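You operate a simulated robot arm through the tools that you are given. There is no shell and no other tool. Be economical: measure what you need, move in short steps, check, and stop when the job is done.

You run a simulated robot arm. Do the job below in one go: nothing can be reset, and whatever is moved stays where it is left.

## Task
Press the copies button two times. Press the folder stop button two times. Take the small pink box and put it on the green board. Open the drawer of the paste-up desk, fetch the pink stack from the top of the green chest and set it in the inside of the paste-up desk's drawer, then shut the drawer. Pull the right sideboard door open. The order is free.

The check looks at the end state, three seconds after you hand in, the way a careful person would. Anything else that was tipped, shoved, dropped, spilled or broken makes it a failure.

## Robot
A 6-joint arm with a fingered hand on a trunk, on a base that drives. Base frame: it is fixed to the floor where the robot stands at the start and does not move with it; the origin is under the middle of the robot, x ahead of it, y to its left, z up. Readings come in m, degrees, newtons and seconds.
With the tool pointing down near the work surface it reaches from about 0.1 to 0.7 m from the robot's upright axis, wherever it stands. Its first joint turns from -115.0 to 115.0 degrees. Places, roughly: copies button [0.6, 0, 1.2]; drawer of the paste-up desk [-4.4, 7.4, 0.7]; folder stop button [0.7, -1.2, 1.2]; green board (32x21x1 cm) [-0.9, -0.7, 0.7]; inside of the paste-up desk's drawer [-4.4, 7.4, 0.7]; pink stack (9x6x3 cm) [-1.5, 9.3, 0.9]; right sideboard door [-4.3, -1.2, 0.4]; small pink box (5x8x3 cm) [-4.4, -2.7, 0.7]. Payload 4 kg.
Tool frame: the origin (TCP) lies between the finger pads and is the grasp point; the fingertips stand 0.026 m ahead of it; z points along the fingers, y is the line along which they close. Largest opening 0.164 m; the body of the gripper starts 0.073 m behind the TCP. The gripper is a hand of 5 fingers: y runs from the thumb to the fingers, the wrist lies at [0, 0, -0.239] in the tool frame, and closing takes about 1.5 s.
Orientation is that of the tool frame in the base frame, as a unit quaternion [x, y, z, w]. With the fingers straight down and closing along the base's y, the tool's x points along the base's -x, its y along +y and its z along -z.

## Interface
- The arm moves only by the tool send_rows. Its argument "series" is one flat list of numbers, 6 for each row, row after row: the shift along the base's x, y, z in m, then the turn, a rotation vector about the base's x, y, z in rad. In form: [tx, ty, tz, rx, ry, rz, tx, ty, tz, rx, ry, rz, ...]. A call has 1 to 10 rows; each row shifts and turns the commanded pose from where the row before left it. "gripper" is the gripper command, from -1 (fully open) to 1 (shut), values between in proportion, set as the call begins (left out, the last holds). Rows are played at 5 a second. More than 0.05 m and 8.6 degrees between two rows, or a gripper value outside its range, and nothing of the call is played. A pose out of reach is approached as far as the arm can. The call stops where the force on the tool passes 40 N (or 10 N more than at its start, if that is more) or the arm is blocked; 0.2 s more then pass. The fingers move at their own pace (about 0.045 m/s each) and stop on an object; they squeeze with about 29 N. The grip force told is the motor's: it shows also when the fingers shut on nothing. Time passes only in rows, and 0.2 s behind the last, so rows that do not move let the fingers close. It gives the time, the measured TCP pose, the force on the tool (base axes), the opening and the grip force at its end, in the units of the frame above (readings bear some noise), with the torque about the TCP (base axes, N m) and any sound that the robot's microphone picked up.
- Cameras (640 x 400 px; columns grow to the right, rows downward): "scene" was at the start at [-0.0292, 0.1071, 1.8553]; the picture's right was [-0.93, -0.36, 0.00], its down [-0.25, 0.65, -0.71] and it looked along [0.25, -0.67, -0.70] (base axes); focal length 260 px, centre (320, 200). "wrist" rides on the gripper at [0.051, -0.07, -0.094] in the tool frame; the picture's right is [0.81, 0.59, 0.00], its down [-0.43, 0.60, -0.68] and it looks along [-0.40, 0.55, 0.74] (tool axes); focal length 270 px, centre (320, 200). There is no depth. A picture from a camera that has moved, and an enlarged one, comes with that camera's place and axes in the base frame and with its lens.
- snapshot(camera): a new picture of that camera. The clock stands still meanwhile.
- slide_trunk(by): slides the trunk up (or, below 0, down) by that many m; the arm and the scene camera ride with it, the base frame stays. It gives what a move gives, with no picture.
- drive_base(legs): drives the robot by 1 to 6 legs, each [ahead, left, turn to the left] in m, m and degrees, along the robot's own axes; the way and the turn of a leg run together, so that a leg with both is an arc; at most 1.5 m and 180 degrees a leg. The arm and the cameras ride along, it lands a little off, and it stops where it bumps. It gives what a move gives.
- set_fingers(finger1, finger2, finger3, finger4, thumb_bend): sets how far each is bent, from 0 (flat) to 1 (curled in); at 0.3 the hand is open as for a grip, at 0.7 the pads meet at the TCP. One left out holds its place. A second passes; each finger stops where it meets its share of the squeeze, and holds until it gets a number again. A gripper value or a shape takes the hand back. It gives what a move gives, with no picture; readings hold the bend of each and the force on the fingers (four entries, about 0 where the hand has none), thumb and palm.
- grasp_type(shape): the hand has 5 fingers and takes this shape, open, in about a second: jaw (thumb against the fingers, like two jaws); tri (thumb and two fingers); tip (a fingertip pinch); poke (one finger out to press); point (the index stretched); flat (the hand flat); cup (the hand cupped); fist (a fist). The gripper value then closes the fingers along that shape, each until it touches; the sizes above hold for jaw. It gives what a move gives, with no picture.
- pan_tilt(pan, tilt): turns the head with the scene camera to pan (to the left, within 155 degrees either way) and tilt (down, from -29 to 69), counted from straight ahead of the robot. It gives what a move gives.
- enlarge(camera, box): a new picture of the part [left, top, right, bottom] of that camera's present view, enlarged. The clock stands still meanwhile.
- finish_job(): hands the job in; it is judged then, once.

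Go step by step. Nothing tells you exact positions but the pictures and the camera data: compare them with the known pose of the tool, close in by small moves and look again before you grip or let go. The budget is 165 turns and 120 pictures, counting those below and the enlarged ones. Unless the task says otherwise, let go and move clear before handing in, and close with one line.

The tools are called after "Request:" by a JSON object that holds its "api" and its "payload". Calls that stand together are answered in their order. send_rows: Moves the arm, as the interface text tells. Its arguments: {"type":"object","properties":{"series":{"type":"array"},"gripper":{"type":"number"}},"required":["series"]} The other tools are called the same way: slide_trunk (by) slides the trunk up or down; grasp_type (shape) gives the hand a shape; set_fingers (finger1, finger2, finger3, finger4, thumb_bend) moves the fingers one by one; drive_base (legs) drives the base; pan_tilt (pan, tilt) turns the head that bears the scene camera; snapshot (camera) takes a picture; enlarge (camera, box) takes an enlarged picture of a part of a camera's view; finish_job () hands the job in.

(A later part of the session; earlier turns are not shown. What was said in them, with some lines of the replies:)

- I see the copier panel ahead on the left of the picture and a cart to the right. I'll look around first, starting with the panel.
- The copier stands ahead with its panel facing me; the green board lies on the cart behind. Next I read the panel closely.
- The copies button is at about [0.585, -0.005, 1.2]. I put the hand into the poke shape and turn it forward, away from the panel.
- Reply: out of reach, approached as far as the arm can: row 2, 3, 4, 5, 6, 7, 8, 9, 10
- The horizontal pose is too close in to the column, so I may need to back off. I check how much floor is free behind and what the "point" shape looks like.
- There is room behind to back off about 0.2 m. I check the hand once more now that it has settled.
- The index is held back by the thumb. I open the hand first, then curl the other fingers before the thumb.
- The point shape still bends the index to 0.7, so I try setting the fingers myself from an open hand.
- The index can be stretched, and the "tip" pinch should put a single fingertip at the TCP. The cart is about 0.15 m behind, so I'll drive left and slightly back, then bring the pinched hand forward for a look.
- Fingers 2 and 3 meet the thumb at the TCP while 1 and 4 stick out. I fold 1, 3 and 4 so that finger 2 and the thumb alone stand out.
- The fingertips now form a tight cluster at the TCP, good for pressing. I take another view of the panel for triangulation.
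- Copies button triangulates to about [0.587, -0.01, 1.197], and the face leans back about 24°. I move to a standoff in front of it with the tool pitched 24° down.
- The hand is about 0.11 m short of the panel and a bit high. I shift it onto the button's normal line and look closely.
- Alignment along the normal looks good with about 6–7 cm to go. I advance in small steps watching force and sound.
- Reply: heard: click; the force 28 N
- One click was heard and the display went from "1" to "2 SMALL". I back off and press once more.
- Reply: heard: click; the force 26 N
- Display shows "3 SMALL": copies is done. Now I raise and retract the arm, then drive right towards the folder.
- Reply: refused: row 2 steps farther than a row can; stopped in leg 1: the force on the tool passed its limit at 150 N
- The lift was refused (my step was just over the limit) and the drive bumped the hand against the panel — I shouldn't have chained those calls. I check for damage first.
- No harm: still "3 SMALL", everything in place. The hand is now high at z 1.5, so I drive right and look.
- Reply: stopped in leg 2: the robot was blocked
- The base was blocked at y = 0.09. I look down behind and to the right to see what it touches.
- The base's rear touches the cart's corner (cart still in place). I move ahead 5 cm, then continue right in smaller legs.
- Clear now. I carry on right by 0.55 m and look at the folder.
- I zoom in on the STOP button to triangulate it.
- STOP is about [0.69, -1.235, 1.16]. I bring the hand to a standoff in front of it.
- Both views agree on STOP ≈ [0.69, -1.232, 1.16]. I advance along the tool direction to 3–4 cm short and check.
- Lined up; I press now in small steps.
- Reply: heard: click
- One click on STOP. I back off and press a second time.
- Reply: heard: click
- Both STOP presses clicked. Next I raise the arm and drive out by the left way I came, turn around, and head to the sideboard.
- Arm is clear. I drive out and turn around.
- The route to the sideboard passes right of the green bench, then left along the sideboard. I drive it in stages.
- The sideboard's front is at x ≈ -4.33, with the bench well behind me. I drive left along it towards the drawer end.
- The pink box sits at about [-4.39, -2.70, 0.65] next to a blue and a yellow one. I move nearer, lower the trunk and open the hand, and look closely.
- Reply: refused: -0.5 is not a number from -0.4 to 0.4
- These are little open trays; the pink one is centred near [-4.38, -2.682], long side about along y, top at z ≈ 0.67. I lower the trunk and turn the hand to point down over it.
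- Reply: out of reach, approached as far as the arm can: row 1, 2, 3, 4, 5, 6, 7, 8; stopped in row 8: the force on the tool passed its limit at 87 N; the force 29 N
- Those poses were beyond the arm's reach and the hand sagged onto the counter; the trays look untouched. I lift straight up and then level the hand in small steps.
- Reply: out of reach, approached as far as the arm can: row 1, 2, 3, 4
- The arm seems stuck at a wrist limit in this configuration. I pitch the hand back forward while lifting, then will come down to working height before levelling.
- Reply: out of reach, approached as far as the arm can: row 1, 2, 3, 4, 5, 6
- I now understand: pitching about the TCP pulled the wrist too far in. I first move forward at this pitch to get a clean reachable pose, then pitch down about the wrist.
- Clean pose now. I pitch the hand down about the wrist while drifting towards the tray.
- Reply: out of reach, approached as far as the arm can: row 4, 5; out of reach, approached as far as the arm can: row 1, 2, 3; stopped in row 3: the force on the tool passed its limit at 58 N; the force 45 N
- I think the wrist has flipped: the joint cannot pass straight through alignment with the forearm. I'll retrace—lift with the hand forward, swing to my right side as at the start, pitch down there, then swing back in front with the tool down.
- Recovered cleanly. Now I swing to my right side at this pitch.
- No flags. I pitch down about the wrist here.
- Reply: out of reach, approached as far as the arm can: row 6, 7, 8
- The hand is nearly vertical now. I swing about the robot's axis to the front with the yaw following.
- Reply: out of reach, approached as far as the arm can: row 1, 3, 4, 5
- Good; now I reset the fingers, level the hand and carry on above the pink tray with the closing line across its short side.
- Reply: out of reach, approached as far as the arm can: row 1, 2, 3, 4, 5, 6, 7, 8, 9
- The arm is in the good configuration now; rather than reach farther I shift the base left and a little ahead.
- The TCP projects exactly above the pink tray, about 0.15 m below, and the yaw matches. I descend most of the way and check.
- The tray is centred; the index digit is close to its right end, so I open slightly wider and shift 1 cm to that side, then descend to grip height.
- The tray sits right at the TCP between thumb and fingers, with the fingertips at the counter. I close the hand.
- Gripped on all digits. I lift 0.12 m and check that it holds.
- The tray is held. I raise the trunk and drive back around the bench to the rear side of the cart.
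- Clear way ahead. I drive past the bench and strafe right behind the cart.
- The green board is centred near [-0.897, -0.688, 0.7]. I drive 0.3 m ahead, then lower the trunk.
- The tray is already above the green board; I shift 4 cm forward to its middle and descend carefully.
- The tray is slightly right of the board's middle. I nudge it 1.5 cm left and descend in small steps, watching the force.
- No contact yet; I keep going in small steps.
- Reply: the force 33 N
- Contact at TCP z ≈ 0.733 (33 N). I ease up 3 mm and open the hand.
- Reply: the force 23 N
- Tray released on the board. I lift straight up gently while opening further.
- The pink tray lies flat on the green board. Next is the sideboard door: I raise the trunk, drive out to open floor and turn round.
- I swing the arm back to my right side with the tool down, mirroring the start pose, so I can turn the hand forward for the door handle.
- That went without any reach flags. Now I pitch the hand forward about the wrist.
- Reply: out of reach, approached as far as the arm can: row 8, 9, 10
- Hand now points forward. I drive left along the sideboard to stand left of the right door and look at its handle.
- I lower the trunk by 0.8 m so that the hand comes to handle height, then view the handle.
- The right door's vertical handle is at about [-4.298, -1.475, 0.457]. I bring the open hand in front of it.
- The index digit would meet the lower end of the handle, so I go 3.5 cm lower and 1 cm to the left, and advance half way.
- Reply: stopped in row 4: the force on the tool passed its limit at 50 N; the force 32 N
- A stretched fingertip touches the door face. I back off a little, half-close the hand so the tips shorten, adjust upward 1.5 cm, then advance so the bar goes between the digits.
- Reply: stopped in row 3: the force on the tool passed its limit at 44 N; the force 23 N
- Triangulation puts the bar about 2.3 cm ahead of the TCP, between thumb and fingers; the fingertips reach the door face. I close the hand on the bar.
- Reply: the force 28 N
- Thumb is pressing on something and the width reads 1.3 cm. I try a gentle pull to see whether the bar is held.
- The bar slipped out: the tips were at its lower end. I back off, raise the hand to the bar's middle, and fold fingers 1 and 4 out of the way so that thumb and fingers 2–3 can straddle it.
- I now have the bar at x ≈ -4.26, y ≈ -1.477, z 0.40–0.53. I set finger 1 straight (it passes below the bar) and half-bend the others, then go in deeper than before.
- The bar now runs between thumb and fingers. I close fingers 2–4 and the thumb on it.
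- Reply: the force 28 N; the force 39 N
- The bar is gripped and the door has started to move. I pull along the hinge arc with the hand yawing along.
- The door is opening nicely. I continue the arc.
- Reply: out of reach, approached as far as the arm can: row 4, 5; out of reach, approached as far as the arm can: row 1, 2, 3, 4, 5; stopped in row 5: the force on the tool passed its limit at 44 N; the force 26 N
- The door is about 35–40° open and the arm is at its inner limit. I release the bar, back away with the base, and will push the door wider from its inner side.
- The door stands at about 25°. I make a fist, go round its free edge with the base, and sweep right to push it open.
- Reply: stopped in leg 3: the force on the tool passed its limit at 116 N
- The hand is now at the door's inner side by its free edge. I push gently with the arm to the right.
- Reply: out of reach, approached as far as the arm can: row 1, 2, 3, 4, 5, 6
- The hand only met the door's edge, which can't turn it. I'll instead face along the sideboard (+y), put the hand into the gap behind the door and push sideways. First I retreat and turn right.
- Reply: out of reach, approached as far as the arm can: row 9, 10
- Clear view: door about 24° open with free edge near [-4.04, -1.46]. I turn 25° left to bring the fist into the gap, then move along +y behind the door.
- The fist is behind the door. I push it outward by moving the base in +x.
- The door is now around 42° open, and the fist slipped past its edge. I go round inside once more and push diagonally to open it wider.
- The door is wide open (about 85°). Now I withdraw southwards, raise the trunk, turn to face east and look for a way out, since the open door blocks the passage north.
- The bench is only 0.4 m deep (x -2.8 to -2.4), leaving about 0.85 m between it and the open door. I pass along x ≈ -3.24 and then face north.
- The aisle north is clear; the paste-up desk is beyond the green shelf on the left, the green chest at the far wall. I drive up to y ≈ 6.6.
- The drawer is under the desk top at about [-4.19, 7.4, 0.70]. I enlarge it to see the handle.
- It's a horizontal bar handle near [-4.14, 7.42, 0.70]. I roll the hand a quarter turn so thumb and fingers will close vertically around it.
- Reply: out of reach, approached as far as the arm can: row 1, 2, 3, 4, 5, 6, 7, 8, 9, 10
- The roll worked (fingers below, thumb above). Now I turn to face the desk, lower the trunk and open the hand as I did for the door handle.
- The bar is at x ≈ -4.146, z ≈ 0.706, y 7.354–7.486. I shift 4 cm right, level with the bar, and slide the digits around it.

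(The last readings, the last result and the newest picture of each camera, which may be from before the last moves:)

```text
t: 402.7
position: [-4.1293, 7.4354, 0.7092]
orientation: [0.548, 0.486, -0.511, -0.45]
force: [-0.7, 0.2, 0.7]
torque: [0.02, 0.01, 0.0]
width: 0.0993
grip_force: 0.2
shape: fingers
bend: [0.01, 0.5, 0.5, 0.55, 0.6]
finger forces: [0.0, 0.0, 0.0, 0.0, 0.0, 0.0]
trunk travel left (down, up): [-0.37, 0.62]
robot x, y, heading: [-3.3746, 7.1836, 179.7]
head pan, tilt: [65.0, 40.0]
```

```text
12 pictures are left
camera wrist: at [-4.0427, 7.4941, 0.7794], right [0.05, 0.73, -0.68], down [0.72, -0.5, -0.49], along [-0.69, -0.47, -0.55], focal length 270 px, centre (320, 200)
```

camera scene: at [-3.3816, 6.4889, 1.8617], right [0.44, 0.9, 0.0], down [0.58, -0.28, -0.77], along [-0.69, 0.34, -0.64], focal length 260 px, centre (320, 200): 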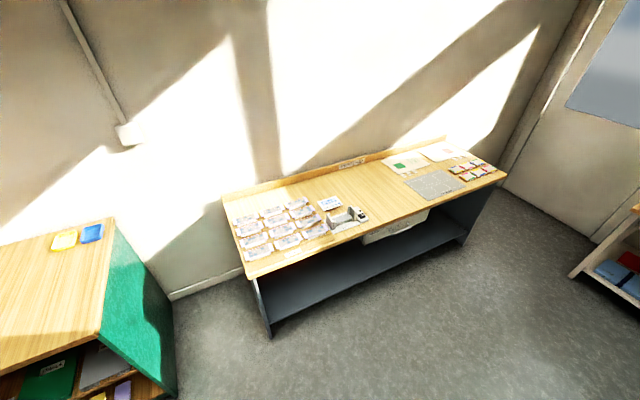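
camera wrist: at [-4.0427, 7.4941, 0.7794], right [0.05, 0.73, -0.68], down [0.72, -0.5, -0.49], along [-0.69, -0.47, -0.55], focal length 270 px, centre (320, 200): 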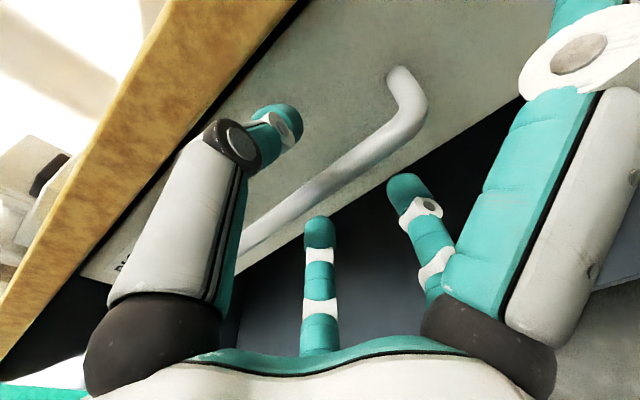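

The bar lies right between thumb and fingers. I close on it and pull a little.

Request:
{"api": "set_fingers", "payload": {"finger2": 0.9, "finger3": 0.9, "finger4": 0.9, "thumb_bend": 0.9}}

Request:
{"api": "send_rows", "payload": {"series": [0.01, 0, 0, 0, 0, 0, 0.015, 0, 0, 0, 0, 0, 0.02, 0, 0, 0, 0, 0]}}

```text
t: 403.7
position: [-4.1304, 7.4353, 0.7094]
orientation: [0.547, 0.487, -0.511, -0.45]
force: [0.0, -0.1, 1.8]
torque: [-0.09, -0.03, 0.0]
width: 0.1029
grip_force: 1.0
shape: fingers
bend: [0.01, 0.74, 0.72, 0.74, 0.79]
finger forces: [0.1, 0.0, 0.0, 1.8, 0.1, 0.1]
trunk travel left (down, up): [-0.37, 0.62]
robot x, y, heading: [-3.3723, 7.1839, 179.8]
head pan, tilt: [65.0, 40.0]
```

```text
t: 404.5
position: [-4.0861, 7.4349, 0.7099]
orientation: [0.547, 0.487, -0.511, -0.449]
force: [0.4, 0.9, 3.2]
torque: [-0.05, -0.01, 0.02]
width: 0.1033
grip_force: 1.2
shape: fingers
bend: [0.01, 0.75, 0.72, 0.74, 0.79]
finger forces: [0.1, 0.0, 0.0, 2.4, 0.0, 0.0]
trunk travel left (down, up): [-0.37, 0.62]
robot x, y, heading: [-3.3759, 7.1851, 179.9]
head pan, tilt: [65.0, 40.0]
```

Fingers are wrapped loosely round the bar. I pull back with the base and look.

Request:
{"api": "drive_base", "payload": {"legs": [[-0.1, 0, 0], [-0.12, 0, 0]]}}

Request:
{"api": "pan_tilt", "payload": {"pan": -15, "tilt": 45}}

Request:
{"api": "snapshot", "payload": {"camera": "scene"}}

```text
t: 406.5
position: [-3.866, 7.4341, 0.7095]
orientation: [0.547, 0.486, -0.512, -0.45]
force: [-0.7, -0.7, 0.8]
torque: [-0.04, 0.03, -0.03]
width: 0.1031
grip_force: 0.3
shape: fingers
bend: [0.01, 0.77, 0.73, 0.74, 0.8]
finger forces: [0.0, 0.0, 0.2, 0.7, 0.1, 0.0]
trunk travel left (down, up): [-0.37, 0.62]
robot x, y, heading: [-3.1538, 7.1814, 179.8]
head pan, tilt: [65.0, 40.0]
```

```text
t: 408.0
position: [-3.8657, 7.4343, 0.7096]
orientation: [0.547, 0.486, -0.511, -0.451]
force: [-1.3, 0.5, 0.0]
torque: [-0.05, 0.01, -0.01]
width: 0.1033
grip_force: 0.0
shape: fingers
bend: [0.01, 0.77, 0.73, 0.74, 0.8]
finger forces: [0.0, 0.0, 0.2, 0.5, 0.1, 0.0]
trunk travel left (down, up): [-0.37, 0.62]
robot x, y, heading: [-3.1538, 7.1827, 179.5]
head pan, tilt: [-15.0, 45.0]
```

```text
11 pictures are left
camera scene: at [-3.1707, 7.0158, 1.3244], right [0.26, 0.96, 0.0], down [0.68, -0.19, -0.71], along [-0.68, 0.19, -0.71], focal length 260 px, centre (320, 200)
```

scene: 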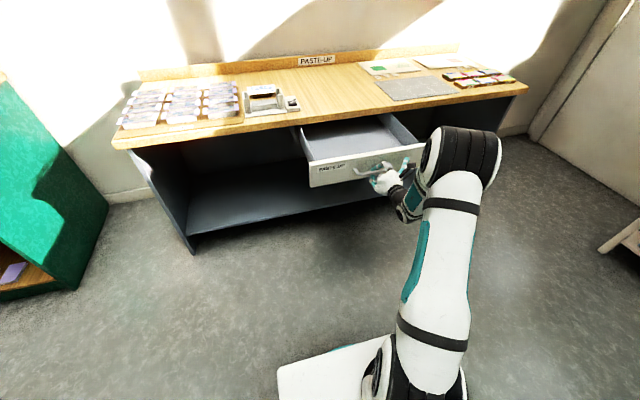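

The drawer is open about 0.26 m and empty. I release the bar, back off, raise the trunk and roll the hand back.

Request:
{"api": "set_fingers", "payload": {"finger2": 0.3, "finger3": 0.3, "finger4": 0.3, "thumb_bend": 0.3}}

Request:
{"api": "drive_base", "payload": {"legs": [[-0.22, 0, 0]]}}

Request:
{"api": "slide_trunk", "payload": {"by": 0.38}}

Request:
{"api": "send_rows", "payload": {"series": [0, 0, 0, -0.14, 0, 0, 0, 0, 0, -0.14, 0, 0, 0, 0, 0, -0.14, 0, 0, 0, 0, 0, -0.14, 0, 0, 0, 0, 0, -0.14, 0, 0, 0, 0, 0, -0.14, 0, 0, 0, 0, 0, -0.14, 0, 0, 0, 0, 0, -0.14, 0, 0, 0, 0, 0, -0.14, 0, 0, 0, 0, 0, -0.14, 0, 0]}}

```text
t: 409.0
position: [-3.867, 7.4343, 0.7102]
orientation: [0.547, 0.486, -0.512, -0.45]
force: [-0.5, 0.5, 0.8]
torque: [0.0, 0.0, 0.01]
width: 0.1097
grip_force: 0.0
shape: fingers
bend: [0.01, 0.3, 0.3, 0.3, 0.3]
finger forces: [0.1, 0.1, 0.0, 0.1, 0.0, 0.0]
trunk travel left (down, up): [-0.37, 0.62]
robot x, y, heading: [-3.1541, 7.1859, 179.8]
head pan, tilt: [-15.0, 45.0]
```

```text
t: 410.7
position: [-3.6454, 7.4296, 0.7108]
orientation: [0.545, 0.488, -0.513, -0.449]
force: [-0.1, -0.2, -0.3]
torque: [0.01, 0.01, 0.01]
width: 0.1096
grip_force: 0.1
shape: fingers
bend: [0.01, 0.3, 0.3, 0.3, 0.3]
finger forces: [0.0, 0.1, 0.0, 0.0, 0.1, 0.0]
trunk travel left (down, up): [-0.37, 0.62]
robot x, y, heading: [-2.9292, 7.1815, 179.9]
head pan, tilt: [-15.0, 45.0]
```

```text
t: 414.4
position: [-3.6458, 7.4281, 1.0894]
orientation: [0.546, 0.488, -0.512, -0.449]
force: [0.1, -0.3, -0.1]
torque: [-0.03, -0.05, -0.02]
width: 0.1098
grip_force: 0.1
shape: fingers
bend: [0.01, 0.3, 0.3, 0.3, 0.3]
finger forces: [0.0, 0.0, 0.0, 0.1, 0.0, 0.0]
trunk travel left (down, up): [-0.75, 0.24]
robot x, y, heading: [-2.927, 7.1817, 180.1]
head pan, tilt: [-15.0, 45.0]
```

```text
t: 416.6
position: [-3.6446, 7.4283, 1.0895]
orientation: [0.707, 0.042, -0.706, 0.01]
force: [-1.0, -0.4, 0.2]
torque: [0.0, 0.01, -0.02]
width: 0.1098
grip_force: 0.0
shape: fingers
bend: [0.01, 0.3, 0.3, 0.3, 0.3]
finger forces: [0.0, 0.0, 0.0, 0.1, 0.0, 0.1]
trunk travel left (down, up): [-0.75, 0.24]
robot x, y, heading: [-2.9264, 7.1825, 179.9]
head pan, tilt: [-15.0, 45.0]
```

Roll undone without flags. Now I swing to my right side and pitch the hand down by reversing the earlier sequence.

Request:
{"api": "send_rows", "payload": {"series": [0.0388, 0.019, 0.012, 0, -0.02, 0, 0.0388, 0.019, 0.012, 0, -0.02, 0, 0.0388, 0.019, 0.012, 0, -0.02, 0, 0.0388, 0.019, 0.012, 0, -0.02, 0, 0.0388, 0.019, 0.012, 0, -0.02, 0, 0.0388, 0.019, 0.012, 0, -0.02, 0, 0.0388, 0.019, 0.012, 0, -0.02, 0, 0.0388, 0.019, 0.012, 0, -0.02, 0, 0.0388, 0.019, 0.012, 0, -0.02, 0, 0.0388, 0.019, 0.012, 0, -0.02, 0]}}

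Request:
{"api": "send_rows", "payload": {"series": [0.008, 0, -0.012, 0, -0.1396, 0, 0.0124, 0, -0.011, 0, -0.1396, 0, 0.0166, 0, -0.009, 0, -0.1396, 0, 0.0206, 0, -0.006, 0, -0.1396, 0, 0.024, 0, -0.003, 0, -0.1396, 0, 0.027, 0, 0.001, 0, -0.1396, 0, 0.0294, 0, 0.005, 0, -0.1396, 0, 0.0313, 0, 0.009, 0, -0.1396, 0, 0.0326, 0, 0.013, 0, -0.1396, 0, 0.0333, 0, 0.018, 0, -0.1396, 0]}}

```text
t: 418.8
position: [-3.2548, 7.6193, 1.2098]
orientation: [0.776, 0.041, -0.63, 0.011]
force: [0.6, -0.8, -1.3]
torque: [-0.01, -0.01, 0.01]
width: 0.1097
grip_force: 0.0
shape: fingers
bend: [0.01, 0.3, 0.3, 0.3, 0.3]
finger forces: [0.1, 0.0, 0.0, 0.0, 0.0, 0.1]
trunk travel left (down, up): [-0.75, 0.24]
robot x, y, heading: [-2.9276, 7.1817, 179.7]
head pan, tilt: [-15.0, 45.0]
```

```text
t: 421.0
position: [-2.9544, 7.6156, 1.2051]
orientation: [0.999, 0.034, 0.005, 0.037]
force: [-0.3, 0.7, -0.5]
torque: [-0.01, 0.01, 0.0]
width: 0.1101
grip_force: 0.0
shape: fingers
bend: [0.01, 0.3, 0.3, 0.3, 0.3]
finger forces: [0.0, 0.0, 0.0, 0.1, 0.1, 0.0]
out of reach, approached as far as the arm can: row 8, 9, 10
trunk travel left (down, up): [-0.75, 0.24]
robot x, y, heading: [-2.9309, 7.1818, 180.0]
head pan, tilt: [-15.0, 45.0]
```

Tool-down reached. I now swing it to the front, again reversing the earlier arc.

Request:
{"api": "grasp_type", "payload": {"shape": "jaw"}}

Request:
{"api": "send_rows", "payload": {"series": [-0.0436, 0.0088, 0, 0.009, 0, 0.0989, -0.045, 0.0044, 0, 0.009, 0, 0.0989, -0.046, -0.0003, 0, 0.009, 0, 0.0989, -0.0464, -0.0049, 0, 0.009, 0, 0.0989, -0.0464, -0.0098, 0, 0.009, 0, 0.0989, -0.0459, -0.0147, 0, 0.009, 0, 0.0989, -0.0448, -0.0195, 0, 0.009, 0, 0.0989, -0.0433, -0.0242, 0, 0.009, 0, 0.0989]}}

Request:
{"api": "send_rows", "payload": {"series": [-0.0208, -0.0145, -0.008, 0, 0, 0.0495, -0.0204, -0.0146, -0.008, 0, 0, 0.0495, -0.0196, -0.0167, -0.008, 0, 0, 0.0495, -0.019, -0.0167, -0.008, 0, 0, 0.0495, -0.0183, -0.0188, -0.008, 0, 0, 0.0495, -0.0173, -0.0189, -0.008, 0, 0, 0.0495, -0.0165, -0.0208, -0.008, 0, 0, 0.0495, -0.0155, -0.0209, -0.008, 0, 0, 0.0495, -0.0146, -0.0227, -0.008, 0, 0, 0.0495, -0.0135, -0.0227, -0.008, 0, 0, 0.0495]}}

Request:
{"api": "send_rows", "payload": {"series": [-0.0126, -0.0242, -0.006, 0, 0, 0.0495, -0.011, -0.0243, -0.006, 0, 0, 0.0495, -0.0104, -0.0257, -0.006, 0, 0, 0.0495, -0.0085, -0.0257, -0.006, 0, 0, 0.0495, -0.0078, -0.0268, -0.006, 0, 0, 0.0495, -0.006, -0.027, -0.006, 0, 0, 0.0495, -0.005, -0.0277, -0.006, 0, 0, 0.0495, -0.0035, -0.0278, -0.006, 0, 0, 0.0495]}}

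```text
t: 421.9
position: [-2.9555, 7.6168, 1.2055]
orientation: [0.999, 0.035, 0.004, 0.037]
force: [0.5, -1.3, 0.5]
torque: [0.0, -0.01, -0.01]
width: 0.1639
grip_force: 0.1
shape: jaw
bend: [0.3, 0.3, 0.3, 0.3, 0.3]
finger forces: [0.0, 0.1, 0.1, 0.0, 0.0, 0.0]
trunk travel left (down, up): [-0.75, 0.24]
robot x, y, heading: [-2.9295, 7.183, 180.2]
head pan, tilt: [-15.0, 45.0]
```

```text
t: 423.7
position: [-3.2953, 7.5624, 1.2069]
orientation: [0.911, 0.412, 0.025, -0.005]
force: [-0.7, -0.2, -1.0]
torque: [0.0, -0.04, -0.01]
width: 0.1643
grip_force: 0.0
shape: jaw
bend: [0.3, 0.3, 0.3, 0.3, 0.3]
finger forces: [0.0, 0.0, 0.1, 0.1, 0.0, 0.1]
out of reach, approached as far as the arm can: row 1, 5, 6, 8
trunk travel left (down, up): [-0.75, 0.24]
robot x, y, heading: [-2.9272, 7.1798, 180.0]
head pan, tilt: [-15.0, 45.0]
```

```text
t: 425.9
position: [-3.4624, 7.3874, 1.1264]
orientation: [0.783, 0.621, 0.022, -0.01]
force: [-0.7, 0.0, -0.4]
torque: [0.0, 0.01, 0.02]
width: 0.164
grip_force: 0.0
shape: jaw
bend: [0.3, 0.3, 0.3, 0.3, 0.3]
finger forces: [0.0, 0.0, 0.1, 0.0, 0.0, 0.1]
out of reach, approached as far as the arm can: row 4, 7, 9
trunk travel left (down, up): [-0.75, 0.24]
robot x, y, heading: [-2.932, 7.1806, 180.0]
head pan, tilt: [-15.0, 45.0]
```

```text
t: 427.7
position: [-3.5285, 7.1907, 1.0805]
orientation: [0.645, 0.764, 0.019, -0.015]
force: [0.1, 0.3, -0.7]
torque: [0.03, 0.02, -0.05]
width: 0.1642
grip_force: 0.1
shape: jaw
bend: [0.3, 0.3, 0.3, 0.3, 0.3]
finger forces: [0.0, 0.1, 0.1, 0.0, 0.0, 0.0]
out of reach, approached as far as the arm can: row 1, 5, 8
trunk travel left (down, up): [-0.75, 0.24]
robot x, y, heading: [-2.9274, 7.1781, 180.0]
head pan, tilt: [-15.0, 45.0]
```

The hand is ready, tool down in front. I turn north and move towards the green chest, then look.

Request:
{"api": "drive_base", "payload": {"legs": [[0, 0, -90], [0.6, 0, 0], [0, -1.35, 0], [0.3, 0, 0]]}}

Request:
{"api": "pan_tilt", "payload": {"pan": -5, "tilt": 40}}

Request:
{"api": "snapshot", "payload": {"camera": "scene"}}

```text
t: 442.9
position: [-1.5222, 8.6192, 1.079]
orientation: [0.998, 0.066, 0.023, 0.004]
force: [-0.3, 1.0, -0.1]
torque: [-0.03, -0.03, -0.03]
width: 0.164
grip_force: 0.0
shape: jaw
bend: [0.3, 0.3, 0.3, 0.3, 0.3]
finger forces: [0.1, 0.0, 0.1, 0.0, 0.1, 0.1]
trunk travel left (down, up): [-0.75, 0.24]
robot x, y, heading: [-1.5563, 8.0228, 88.0]
head pan, tilt: [-15.0, 45.0]
```

```text
t: 443.6
position: [-1.5221, 8.6174, 1.0786]
orientation: [0.998, 0.065, 0.023, 0.004]
force: [0.0, -0.9, -0.6]
torque: [0.0, 0.01, -0.01]
width: 0.1638
grip_force: 0.1
shape: jaw
bend: [0.3, 0.3, 0.3, 0.3, 0.3]
finger forces: [0.0, 0.0, 0.0, 0.0, 0.1, 0.0]
trunk travel left (down, up): [-0.75, 0.24]
robot x, y, heading: [-1.5527, 8.0222, 87.8]
head pan, tilt: [-5.0, 40.0]
```

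```text
10 pictures are left
camera scene: at [-1.7302, 8.051, 1.7116], right [0.99, -0.12, 0.0], down [-0.08, -0.64, -0.77], along [0.1, 0.76, -0.64], focal length 260 px, centre (320, 200)
```

scene: 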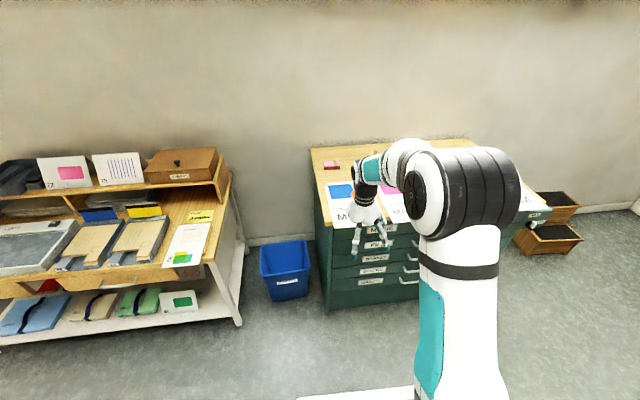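

The pink stack seems to be at the back left of the chest top. I enlarge that part.

Request:
{"api": "enlarge", "payload": {"camera": "scene", "box": [305, 140, 405, 230]}}

```text
4.44 times, centred on (355, 185) of scene
camera zoom: at [-1.7302, 8.051, 1.7116], right [0.99, -0.12, 0.0], down [-0.08, -0.64, -0.77], along [0.1, 0.76, -0.64], focal length 1155 px, centre (164, 267)
```

zoom: 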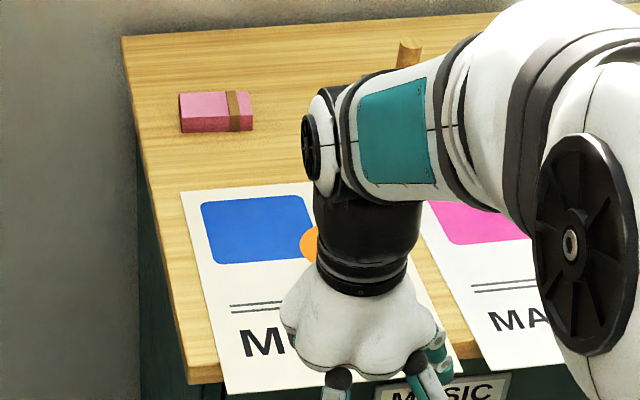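

The stack is centred at about [-1.507, 9.29], top z ≈ 0.915, long side along x. I drive up close to the chest and reach over it.

Request:
{"api": "drive_base", "payload": {"legs": [[0.48, 0, 2]]}}

Request:
{"api": "slide_trunk", "payload": {"by": 0.1}}

Request:
{"api": "send_rows", "payload": {"series": [0.005, 0.02, -0.02, 0, 0, -0.04, 0.005, 0.02, -0.02, 0, 0, -0.04, 0.005, 0.02, -0.02, 0, 0, -0.04, 0.005, 0.02, -0.02, 0, 0, -0.04, 0.005, 0.02, -0.02, 0, 0, -0.04]}}

```text
t: 446.5
position: [-1.5353, 9.1003, 1.0794]
orientation: [0.996, 0.082, 0.023, 0.003]
force: [1.1, 0.4, -0.4]
torque: [0.0, 0.0, 0.0]
width: 0.1641
grip_force: 0.0
shape: jaw
bend: [0.3, 0.3, 0.3, 0.3, 0.3]
finger forces: [0.0, 0.0, 0.1, 0.0, 0.0, 0.1]
trunk travel left (down, up): [-0.75, 0.24]
robot x, y, heading: [-1.5464, 8.5032, 89.7]
head pan, tilt: [-5.0, 40.0]
```

```text
t: 447.8
position: [-1.5345, 9.101, 1.1797]
orientation: [0.996, 0.083, 0.023, 0.003]
force: [0.3, -0.8, -0.2]
torque: [0.0, -0.01, 0.05]
width: 0.164
grip_force: 0.0
shape: jaw
bend: [0.3, 0.3, 0.3, 0.3, 0.3]
finger forces: [0.0, 0.0, 0.0, 0.1, 0.1, 0.0]
trunk travel left (down, up): [-0.85, 0.14]
robot x, y, heading: [-1.5478, 8.5018, 90.0]
head pan, tilt: [-5.0, 40.0]
```

```text
t: 449.0
position: [-1.4379, 9.1987, 1.0829]
orientation: [1.0, -0.006, 0.01, 0.004]
force: [0.0, -0.1, -0.9]
torque: [-0.02, -0.01, 0.0]
width: 0.1639
grip_force: 0.2
shape: jaw
bend: [0.3, 0.3, 0.3, 0.3, 0.3]
finger forces: [0.1, 0.0, 0.0, 0.1, 0.0, 0.1]
out of reach, approached as far as the arm can: row 1, 2, 3, 4, 5
trunk travel left (down, up): [-0.85, 0.14]
robot x, y, heading: [-1.5455, 8.5054, 90.0]
head pan, tilt: [-5.0, 40.0]
```

It reached y 9.2, though drifted 7 cm right. I shift the base left, and tilt the hand slightly forward to gain reach.

Request:
{"api": "drive_base", "payload": {"legs": [[0.02, 0.065, 0]]}}

Request:
{"api": "send_rows", "payload": {"series": [0, 0.02, -0.015, 0.05, 0, 0, 0, 0.02, -0.015, 0.05, 0, 0, 0, 0.02, -0.015, 0.05, 0, 0, 0, 0.012, -0.015, 0.05, 0, 0], "gripper": -0.4}}

Request:
{"api": "snapshot", "payload": {"camera": "wrist"}}

```text
t: 450.0
position: [-1.505, 9.2179, 1.0834]
orientation: [1.0, -0.005, 0.011, 0.005]
force: [-1.5, 1.2, -0.4]
torque: [-0.02, -0.09, -0.02]
width: 0.1638
grip_force: 0.1
shape: jaw
bend: [0.3, 0.3, 0.3, 0.3, 0.3]
finger forces: [0.0, 0.1, 0.0, 0.1, 0.1, 0.0]
trunk travel left (down, up): [-0.85, 0.14]
robot x, y, heading: [-1.6075, 8.5219, 89.8]
head pan, tilt: [-5.0, 40.0]
```

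```text
t: 451.0
position: [-1.5039, 9.2908, 1.0218]
orientation: [0.995, -0.006, 0.011, -0.095]
force: [-0.2, 0.7, -0.1]
torque: [0.03, -0.01, 0.01]
width: 0.1152
grip_force: 0.0
shape: jaw
bend: [0.29, 0.29, 0.29, 0.29, 0.68]
finger forces: [0.0, 0.1, 0.1, 0.0, 0.0, 0.0]
trunk travel left (down, up): [-0.85, 0.14]
robot x, y, heading: [-1.6096, 8.5223, 89.4]
head pan, tilt: [-5.0, 40.0]
```

```text
8 pictures are left
camera wrist: at [-1.4556, 9.3397, 1.1273], right [0.8, -0.59, -0.1], down [-0.45, -0.71, 0.54], along [-0.39, -0.39, -0.83], focal length 270 px, centre (320, 200)
```

wrist: 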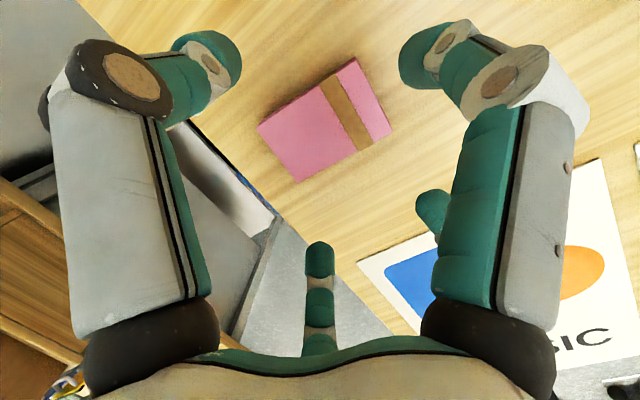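

No flags, and the stack is right below, aligned. I descend with small corrections.

Request:
{"api": "send_rows", "payload": {"series": [0.003, 0.003, -0.03, 0, 0, 0, 0.002, 0, -0.03, 0, 0, 0, 0, 0, -0.025, 0, 0, 0]}}

Request:
{"api": "snapshot", "payload": {"camera": "wrist"}}

```text
t: 451.8
position: [-1.498, 9.2942, 0.9383]
orientation: [0.995, -0.007, 0.01, -0.096]
force: [-0.5, 0.2, 1.0]
torque: [0.0, 0.04, -0.02]
width: 0.1153
grip_force: 0.2
shape: jaw
bend: [0.29, 0.29, 0.29, 0.29, 0.68]
finger forces: [0.0, 0.1, 0.8, 0.2, 0.1, 0.0]
trunk travel left (down, up): [-0.85, 0.14]
robot x, y, heading: [-1.6094, 8.5227, 90.1]
head pan, tilt: [-5.0, 40.0]
```

```text
7 pictures are left
camera wrist: at [-1.4485, 9.3438, 1.0443], right [0.8, -0.59, -0.1], down [-0.45, -0.71, 0.54], along [-0.39, -0.39, -0.83], focal length 270 px, centre (320, 200)
```

wrist: 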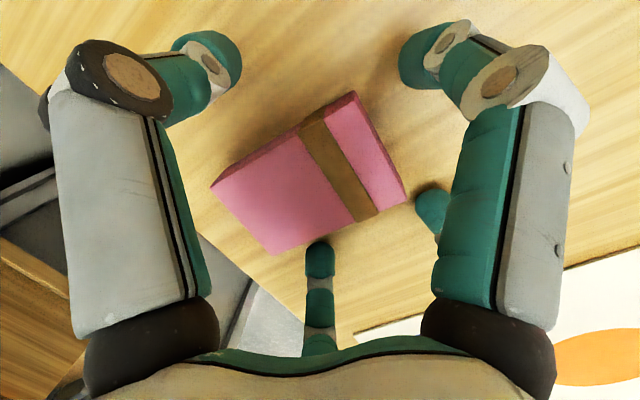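

The stack lies between thumb and fingers at pad height. I nudge 6 mm back and close the grip.

Request:
{"api": "send_rows", "payload": {"series": [0, 0.006, 0.001, 0, 0, 0]}}

Request:
{"api": "send_rows", "payload": {"series": [0, 0, 0, 0, 0, 0, 0, 0, 0, 0, 0, 0, 0, 0, 0, 0, 0, 0, 0, 0, 0, 0, 0, 0, 0, 0, 0, 0, 0, 0, 0, 0, 0, 0, 0, 0, 0, 0, 0, 0, 0, 0, 0, 0, 0, 0, 0, 0], "gripper": 1}}

Request:
{"api": "send_rows", "payload": {"series": [0, 0, 0.015, 0, 0, 0, 0, 0, 0.025, 0, 0, 0, 0, 0, 0.03, 0, 0, 0, 0, 0, 0.03, 0, 0, 0]}}

Request:
{"api": "snapshot", "payload": {"camera": "wrist"}}

```text
t: 452.2
position: [-1.4977, 9.2994, 0.939]
orientation: [0.995, -0.006, 0.01, -0.096]
force: [0.1, -0.5, 0.0]
torque: [-0.04, 0.03, 0.04]
width: 0.1151
grip_force: 0.1
shape: jaw
bend: [0.29, 0.29, 0.29, 0.29, 0.68]
finger forces: [0.1, 0.0, 0.0, 0.0, 0.0, 0.1]
trunk travel left (down, up): [-0.85, 0.14]
robot x, y, heading: [-1.6083, 8.5261, 90.0]
head pan, tilt: [-5.0, 40.0]
```

```text
t: 454.0
position: [-1.4995, 9.2995, 0.9399]
orientation: [0.995, -0.006, 0.009, -0.096]
force: [-0.1, -1.0, 9.5]
torque: [0.33, -0.51, -0.11]
width: 0.0626
grip_force: 28.8
shape: jaw
bend: [0.36, 0.47, 0.47, 0.35, 0.7]
finger forces: [23.3, 20.3, 20.9, 24.9, 35.4, 0.0]
trunk travel left (down, up): [-0.85, 0.14]
robot x, y, heading: [-1.6098, 8.5202, 89.9]
head pan, tilt: [-5.0, 40.0]
```

```text
t: 455.0
position: [-1.4972, 9.2984, 1.0395]
orientation: [0.995, -0.007, 0.01, -0.096]
force: [0.5, 0.2, -0.7]
torque: [0.03, 0.01, -0.02]
width: 0.0601
grip_force: 28.9
shape: jaw
bend: [0.37, 0.82, 0.82, 0.35, 0.7]
finger forces: [27.4, 19.4, 20.1, 25.4, 28.8, 0.0]
trunk travel left (down, up): [-0.85, 0.14]
robot x, y, heading: [-1.6075, 8.5234, 89.8]
head pan, tilt: [-5.0, 40.0]
```

```text
6 pictures are left
camera wrist: at [-1.4484, 9.3482, 1.1456], right [0.8, -0.59, -0.1], down [-0.45, -0.71, 0.54], along [-0.39, -0.39, -0.83], focal length 270 px, centre (320, 200)
```

wrist: 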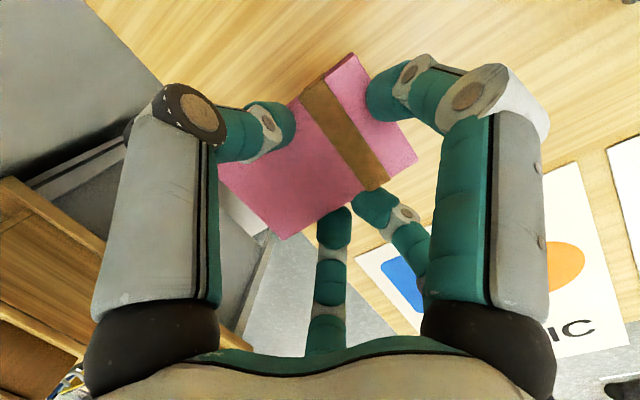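

The stack is held. I back away from the chest, turn to the desk and line up with the open drawer.

Request:
{"api": "drive_base", "payload": {"legs": [[-0.9, 0, 0], [0, 0, 90], [1.3, 0, 0], [0, 0.3, 0]]}}

Request:
{"api": "pan_tilt", "payload": {"pan": 0, "tilt": 45}}

Request:
{"api": "snapshot", "payload": {"camera": "scene"}}

```text
t: 471.4
position: [-3.683, 7.414, 1.0382]
orientation: [0.705, 0.702, -0.061, -0.075]
force: [0.0, 0.1, -0.4]
torque: [0.01, 0.0, -0.01]
width: 0.0593
grip_force: 28.7
shape: jaw
bend: [0.37, 0.82, 0.82, 0.35, 0.7]
finger forces: [27.2, 18.7, 19.7, 25.0, 27.8, 0.1]
trunk travel left (down, up): [-0.85, 0.14]
robot x, y, heading: [-2.9061, 7.3077, -179.9]
head pan, tilt: [-5.0, 40.0]
```

```text
t: 472.0
position: [-3.682, 7.4148, 1.0382]
orientation: [0.705, 0.703, -0.06, -0.075]
force: [-0.4, 0.3, -0.4]
torque: [0.01, -0.02, 0.01]
width: 0.0595
grip_force: 28.4
shape: jaw
bend: [0.37, 0.82, 0.82, 0.35, 0.7]
finger forces: [27.1, 18.7, 19.7, 25.0, 27.9, 0.1]
trunk travel left (down, up): [-0.85, 0.14]
robot x, y, heading: [-2.9077, 7.3117, -179.6]
head pan, tilt: [0.0, 45.0]
```

```text
5 pictures are left
camera scene: at [-2.9239, 7.1218, 1.8045], right [-0.01, 1.0, 0.0], down [0.71, 0.0, -0.71], along [-0.71, -0.01, -0.71], focal length 260 px, centre (320, 200)
```

scene: 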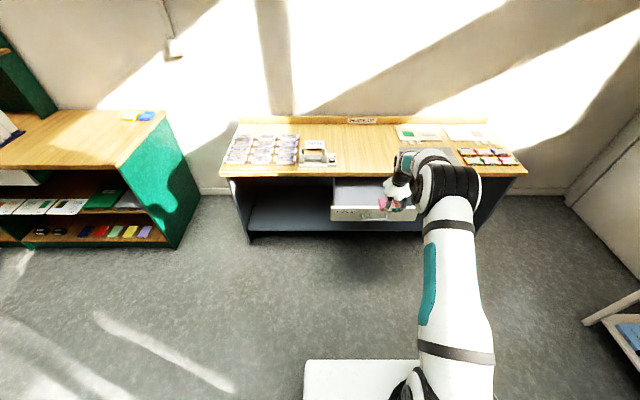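

The open drawer spans x ≈ -4.15…-3.95, y ≈ 7.2…7.67. I drive 0.36 m ahead so the stack is above its middle and lower the trunk part-way.

Request:
{"api": "drive_base", "payload": {"legs": [[0.36, -0.015, 0]]}}

Request:
{"api": "slide_trunk", "payload": {"by": -0.24}}

Request:
{"api": "snapshot", "payload": {"camera": "wrist"}}

```text
t: 474.4
position: [-4.0499, 7.4245, 1.0381]
orientation: [0.705, 0.703, -0.06, -0.074]
force: [-0.5, -0.2, -0.5]
torque: [0.03, -0.01, 0.0]
width: 0.0596
grip_force: 28.9
shape: jaw
bend: [0.37, 0.82, 0.82, 0.35, 0.7]
finger forces: [26.9, 18.7, 19.6, 25.0, 27.8, 0.1]
trunk travel left (down, up): [-0.85, 0.14]
robot x, y, heading: [-3.2735, 7.3215, -179.4]
head pan, tilt: [0.0, 45.0]
```

```text
t: 476.9
position: [-4.0496, 7.4246, 0.7996]
orientation: [0.704, 0.703, -0.061, -0.075]
force: [-0.6, 0.8, -0.6]
torque: [0.0, -0.02, 0.0]
width: 0.0594
grip_force: 29.0
shape: jaw
bend: [0.37, 0.82, 0.82, 0.35, 0.7]
finger forces: [27.0, 18.8, 19.5, 25.0, 27.7, 0.0]
trunk travel left (down, up): [-0.61, 0.38]
robot x, y, heading: [-3.272, 7.3191, -179.4]
head pan, tilt: [0.0, 45.0]
```

```text
4 pictures are left
camera wrist: at [-4.1011, 7.4728, 0.9054], right [0.58, 0.81, -0.1], down [0.71, -0.44, 0.54], along [0.4, -0.38, -0.83], focal length 270 px, centre (320, 200)
```

wrist: 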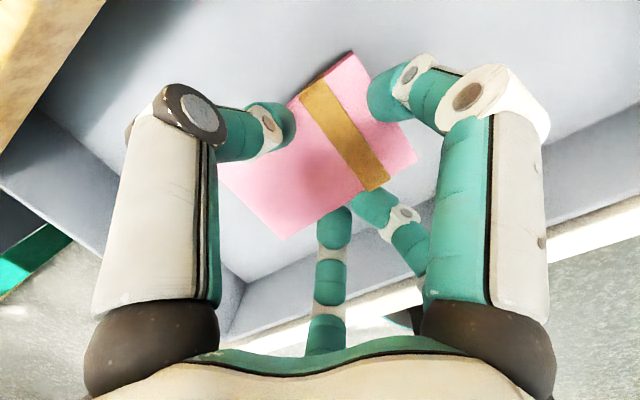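

The stack is well inside the drawer outline (floor at z ≈ 0.66, front panel at x ≈ -3.91). I lower it further, then step down to contact.

Request:
{"api": "slide_trunk", "payload": {"by": -0.06}}

Request:
{"api": "send_rows", "payload": {"series": [0, 0, -0.008, 0, 0, 0, 0, 0, -0.006, 0, 0, 0]}}

Request:
{"api": "send_rows", "payload": {"series": [0, 0, -0.005, 0, 0, 0, 0, 0, -0.003, 0, 0, 0]}}

```text
t: 477.9
position: [-4.0499, 7.4241, 0.7389]
orientation: [0.705, 0.703, -0.061, -0.075]
force: [-1.0, -0.8, -1.4]
torque: [0.04, -0.04, 0.02]
width: 0.0595
grip_force: 28.9
shape: jaw
bend: [0.37, 0.82, 0.82, 0.35, 0.7]
finger forces: [27.0, 18.8, 19.5, 24.9, 27.9, 0.1]
trunk travel left (down, up): [-0.55, 0.44]
robot x, y, heading: [-3.2704, 7.3221, -179.5]
head pan, tilt: [0.0, 45.0]
```

```text
t: 478.5
position: [-4.0497, 7.4261, 0.7255]
orientation: [0.705, 0.703, -0.06, -0.074]
force: [-0.8, 0.4, -0.8]
torque: [0.0, -0.02, 0.01]
width: 0.0595
grip_force: 29.1
shape: jaw
bend: [0.37, 0.82, 0.82, 0.35, 0.7]
finger forces: [26.9, 18.8, 19.6, 25.0, 27.7, 0.0]
trunk travel left (down, up): [-0.55, 0.44]
robot x, y, heading: [-3.273, 7.3232, -179.4]
head pan, tilt: [0.0, 45.0]
```

```text
t: 479.1
position: [-4.0517, 7.4248, 0.7184]
orientation: [0.704, 0.704, -0.062, -0.076]
force: [1.1, 0.3, 9.7]
torque: [0.44, 0.15, -0.03]
width: 0.0597
grip_force: 29.1
shape: jaw
bend: [0.37, 0.82, 0.82, 0.35, 0.7]
finger forces: [29.5, 19.7, 19.6, 25.1, 28.3, 0.0]
trunk travel left (down, up): [-0.55, 0.44]
robot x, y, heading: [-3.274, 7.3201, -179.4]
head pan, tilt: [0.0, 45.0]
```

Contact at 10 N. I open the hand, and lift out straight up.

Request:
{"api": "send_rows", "payload": {"series": [0, 0, 0, 0, 0, 0, 0, 0, 0, 0, 0, 0, 0, 0, 0, 0, 0, 0, 0, 0, 0, 0, 0, 0, 0, 0, 0, 0, 0, 0, 0, 0, 0, 0, 0, 0], "gripper": -0.4}}

Request:
{"api": "send_rows", "payload": {"series": [0, 0, 0.008, 0, 0, 0, 0, 0, 0.012, 0, 0, 0, 0, 0, 0.025, 0, 0, 0, 0, 0, 0.035, 0, 0, 0, 0, 0, 0.035, 0, 0, 0]}}

Request:
{"api": "slide_trunk", "payload": {"by": 0.2}}

Request:
{"api": "snapshot", "payload": {"camera": "wrist"}}

```text
t: 480.5
position: [-4.0493, 7.4262, 0.7167]
orientation: [0.705, 0.703, -0.061, -0.075]
force: [-0.7, 0.4, -0.8]
torque: [0.01, -0.01, -0.01]
width: 0.1143
grip_force: 0.1
shape: jaw
bend: [0.3, 0.3, 0.3, 0.3, 0.68]
finger forces: [0.1, 0.0, 0.1, 0.1, 0.1, 0.1]
trunk travel left (down, up): [-0.55, 0.44]
robot x, y, heading: [-3.2729, 7.3205, -179.6]
head pan, tilt: [0.0, 45.0]
```

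```text
t: 481.7
position: [-4.0501, 7.4237, 0.8321]
orientation: [0.704, 0.703, -0.06, -0.074]
force: [0.2, -0.6, 0.2]
torque: [0.0, 0.01, 0.05]
width: 0.1148
grip_force: 0.2
shape: jaw
bend: [0.3, 0.3, 0.3, 0.3, 0.68]
finger forces: [0.0, 0.1, 0.1, 0.1, 0.0, 0.0]
trunk travel left (down, up): [-0.55, 0.44]
robot x, y, heading: [-3.2745, 7.3238, -179.7]
head pan, tilt: [0.0, 45.0]
```

```text
t: 483.9
position: [-4.0513, 7.4238, 1.032]
orientation: [0.704, 0.703, -0.061, -0.074]
force: [-0.1, 0.7, 0.2]
torque: [0.0, 0.0, 0.02]
width: 0.1144
grip_force: 0.0
shape: jaw
bend: [0.3, 0.3, 0.3, 0.3, 0.68]
finger forces: [0.0, 0.1, 0.0, 0.1, 0.1, 0.1]
trunk travel left (down, up): [-0.75, 0.24]
robot x, y, heading: [-3.2737, 7.32, -179.3]
head pan, tilt: [0.0, 45.0]
```

```text
3 pictures are left
camera wrist: at [-4.1015, 7.472, 1.1377], right [0.58, 0.81, -0.1], down [0.71, -0.44, 0.54], along [0.4, -0.38, -0.83], focal length 270 px, centre (320, 200)
```

wrist: 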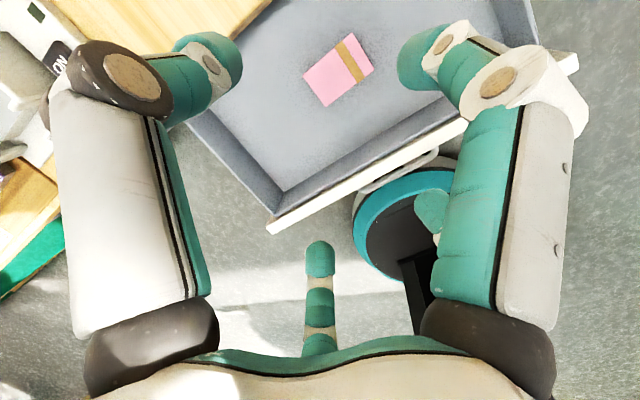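

The pink stack lies flat in the drawer. Now I back off in front of the drawer, make a fist, and lower it to the front panel's height to push it shut.

Request:
{"api": "drive_base", "payload": {"legs": [[-0.22, 0, 0]]}}

Request:
{"api": "send_rows", "payload": {"series": [0.02, 0, 0, 0, 0, 0, 0.03, 0, 0, 0, 0, 0, 0.03, 0, 0, 0, 0, 0]}}

Request:
{"api": "grasp_type", "payload": {"shape": "fist"}}

Request:
{"api": "slide_trunk", "payload": {"by": -0.34}}

Request:
{"api": "snapshot", "payload": {"camera": "scene"}}

```text
t: 485.5
position: [-3.8358, 7.4265, 1.0327]
orientation: [0.704, 0.703, -0.06, -0.075]
force: [0.1, 0.1, 0.7]
torque: [0.02, 0.01, -0.01]
width: 0.1145
grip_force: 0.1
shape: jaw
bend: [0.3, 0.3, 0.3, 0.3, 0.68]
finger forces: [0.1, 0.1, 0.0, 0.0, 0.1, 0.0]
trunk travel left (down, up): [-0.75, 0.24]
robot x, y, heading: [-3.0598, 7.3239, -179.2]
head pan, tilt: [0.0, 45.0]
```

```text
t: 486.3
position: [-3.7561, 7.4264, 1.033]
orientation: [0.704, 0.703, -0.062, -0.075]
force: [-0.4, -0.2, 0.9]
torque: [0.01, 0.01, 0.0]
width: 0.1143
grip_force: 0.0
shape: jaw
bend: [0.3, 0.3, 0.3, 0.3, 0.68]
finger forces: [0.1, 0.1, 0.0, 0.0, 0.1, 0.0]
trunk travel left (down, up): [-0.75, 0.24]
robot x, y, heading: [-3.0561, 7.3213, -179.5]
head pan, tilt: [0.0, 45.0]
```

```text
t: 487.2
position: [-3.7575, 7.4274, 1.0328]
orientation: [0.704, 0.703, -0.061, -0.075]
force: [-0.4, 0.1, -0.8]
torque: [-0.02, 0.0, 0.04]
width: 0.0002
grip_force: 0.0
shape: fist
bend: [1.0, 1.0, 1.0, 1.0, 0.63]
finger forces: [0.0, 0.0, 0.0, 0.0, 0.1, 0.1]
trunk travel left (down, up): [-0.75, 0.24]
robot x, y, heading: [-3.0595, 7.3238, -179.4]
head pan, tilt: [0.0, 45.0]
```

```text
t: 490.5
position: [-3.7558, 7.4263, 0.693]
orientation: [0.705, 0.703, -0.061, -0.074]
force: [0.0, -0.3, 0.4]
torque: [0.02, 0.02, 0.02]
width: 0.0
grip_force: 0.1
shape: fist
bend: [1.0, 1.0, 1.0, 1.0, 0.63]
finger forces: [0.1, 0.0, 0.0, 0.1, 0.0, 0.0]
trunk travel left (down, up): [-0.41, 0.58]
robot x, y, heading: [-3.0584, 7.3257, -179.4]
head pan, tilt: [0.0, 45.0]
```

```text
2 pictures are left
camera scene: at [-3.0768, 7.1354, 1.3644], right [-0.01, 1.0, 0.0], down [0.71, 0.01, -0.71], along [-0.71, -0.01, -0.71], focal length 260 px, centre (320, 200)
```

scene: 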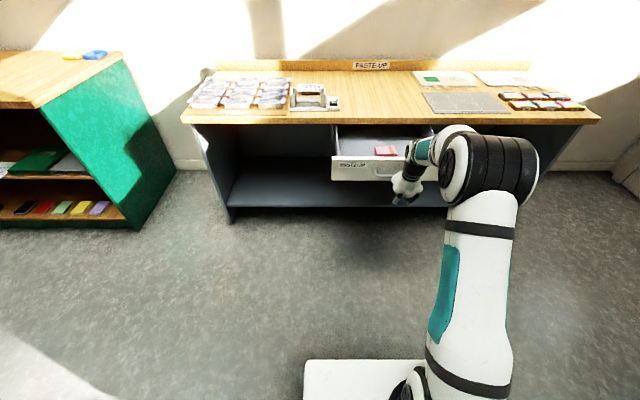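

The fist is in front of the drawer with the stack inside. I push forward with the base, then finish with the arm's force limit.

Request:
{"api": "drive_base", "payload": {"legs": [[0.12, 0, 0], [0.12, 0, 0]]}}

Request:
{"api": "send_rows", "payload": {"series": [-0.01, 0, 0, 0, 0, 0, -0.01, 0, 0, 0, 0, 0, -0.01, 0, 0, 0, 0, 0, -0.01, 0, 0, 0, 0, 0, -0.01, 0, 0, 0, 0, 0, -0.01, 0, 0, 0, 0, 0, -0.01, 0, 0, 0, 0, 0, -0.01, 0, 0, 0, 0, 0]}}

```text
t: 492.6
position: [-3.9983, 7.4231, 0.6933]
orientation: [0.704, 0.704, -0.061, -0.075]
force: [-0.6, 1.0, 1.0]
torque: [0.02, 0.0, 0.01]
width: 0.0
grip_force: 0.0
shape: fist
bend: [1.0, 1.0, 1.0, 1.0, 0.63]
finger forces: [0.0, 0.0, 0.0, 0.0, 0.0, 0.0]
trunk travel left (down, up): [-0.41, 0.58]
robot x, y, heading: [-3.3015, 7.3188, -179.6]
head pan, tilt: [0.0, 45.0]
```

```text
t: 494.4
position: [-4.0777, 7.4239, 0.6938]
orientation: [0.703, 0.704, -0.061, -0.074]
force: [-0.2, 1.1, -0.3]
torque: [0.0, -0.01, 0.02]
width: 0.0
grip_force: 0.0
shape: fist
bend: [1.0, 1.0, 1.0, 1.0, 0.63]
finger forces: [0.0, 0.0, 0.0, 0.0, 0.2, 0.1]
trunk travel left (down, up): [-0.41, 0.58]
robot x, y, heading: [-3.3025, 7.3189, -179.6]
head pan, tilt: [0.0, 45.0]
```

No resistance yet, so the drawer is still sliding. I continue in small steps.

Request:
{"api": "drive_base", "payload": {"legs": [[0.015, 0, 0]]}}

Request:
{"api": "send_rows", "payload": {"series": [-0.006, 0, 0, 0, 0, 0, -0.006, 0, 0, 0, 0, 0, -0.006, 0, 0, 0, 0, 0]}}

Request:
{"api": "enlarge", "payload": {"camera": "scene", "box": [290, 80, 490, 220]}}

```text
t: 495.2
position: [-4.0929, 7.4235, 0.6939]
orientation: [0.704, 0.704, -0.061, -0.075]
force: [3.3, 0.7, 0.9]
torque: [0.01, 0.12, -0.02]
width: 0.0001
grip_force: 0.0
shape: fist
bend: [1.0, 1.0, 1.0, 1.0, 0.64]
finger forces: [0.1, 0.0, 0.0, 0.1, 3.3, 0.0]
trunk travel left (down, up): [-0.41, 0.58]
robot x, y, heading: [-3.3163, 7.3196, -179.5]
head pan, tilt: [0.0, 45.0]
```

```text
t: 496.0
position: [-4.1075, 7.4237, 0.6949]
orientation: [0.704, 0.704, -0.061, -0.075]
force: [33.7, -2.6, 11.5]
torque: [0.04, 0.84, 0.08]
width: 0.0
grip_force: 0.2
shape: fist
bend: [1.0, 1.0, 1.0, 1.0, 0.78]
finger forces: [0.1, 0.1, 0.1, 0.0, 34.3, 0.0]
trunk travel left (down, up): [-0.41, 0.58]
robot x, y, heading: [-3.3141, 7.3221, -179.4]
head pan, tilt: [0.0, 45.0]
```

```text
2.86 times, centred on (390, 150) of scene
camera zoom: at [-3.3285, 7.1326, 1.3645], right [-0.01, 1.0, 0.0], down [0.71, 0.01, -0.71], along [-0.71, -0.01, -0.71], focal length 742 px, centre (120, 343)
```

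zoom: 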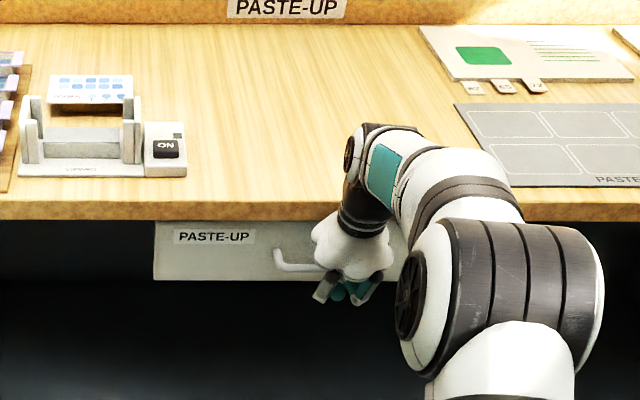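

The drawer is flush and resists at 34 N, so it is shut. I back away and take a last check picture.

Request:
{"api": "drive_base", "payload": {"legs": [[-0.4, 0, 0]]}}

Request:
{"api": "snapshot", "payload": {"camera": "scene"}}

```text
t: 498.5
position: [-3.7075, 7.4266, 0.6937]
orientation: [0.703, 0.704, -0.061, -0.074]
force: [0.3, -0.3, -0.1]
torque: [-0.01, 0.01, -0.03]
width: 0.0
grip_force: 0.1
shape: fist
bend: [1.0, 1.0, 1.0, 1.0, 0.63]
finger forces: [0.0, 0.0, 0.0, 0.0, 0.1, 0.0]
trunk travel left (down, up): [-0.41, 0.58]
robot x, y, heading: [-2.9119, 7.3243, -179.1]
head pan, tilt: [0.0, 45.0]
```

```text
0 pictures are left
camera scene: at [-2.9292, 7.1376, 1.3644], right [-0.01, 1.0, 0.0], down [0.71, 0.01, -0.71], along [-0.71, -0.01, -0.71], focal length 260 px, centre (320, 200)
```

scene: 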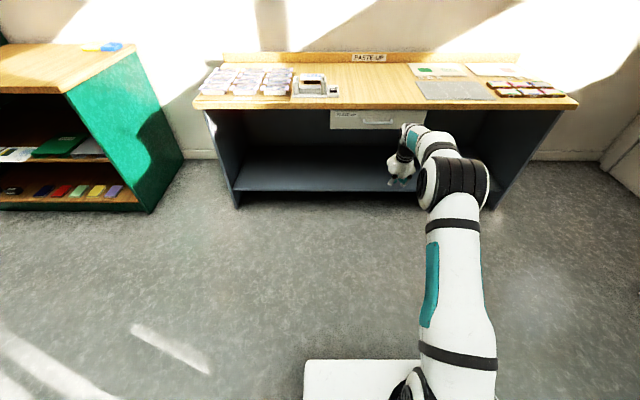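

The drawer is shut with the stack inside, and the other jobs are done. I hand in.

Request:
{"api": "finish_job", "payload": {}}

```text
The job is handed in.
```

All five jobs are done and handed in: copies pressed twice, folder stop pressed twice, pink box on the green board, pink stack in the shut paste-up drawer, and right sideboard door open. I bumped the copier panel once while driving; its display still read "3 SMALL" afterwards and I saw no damage.
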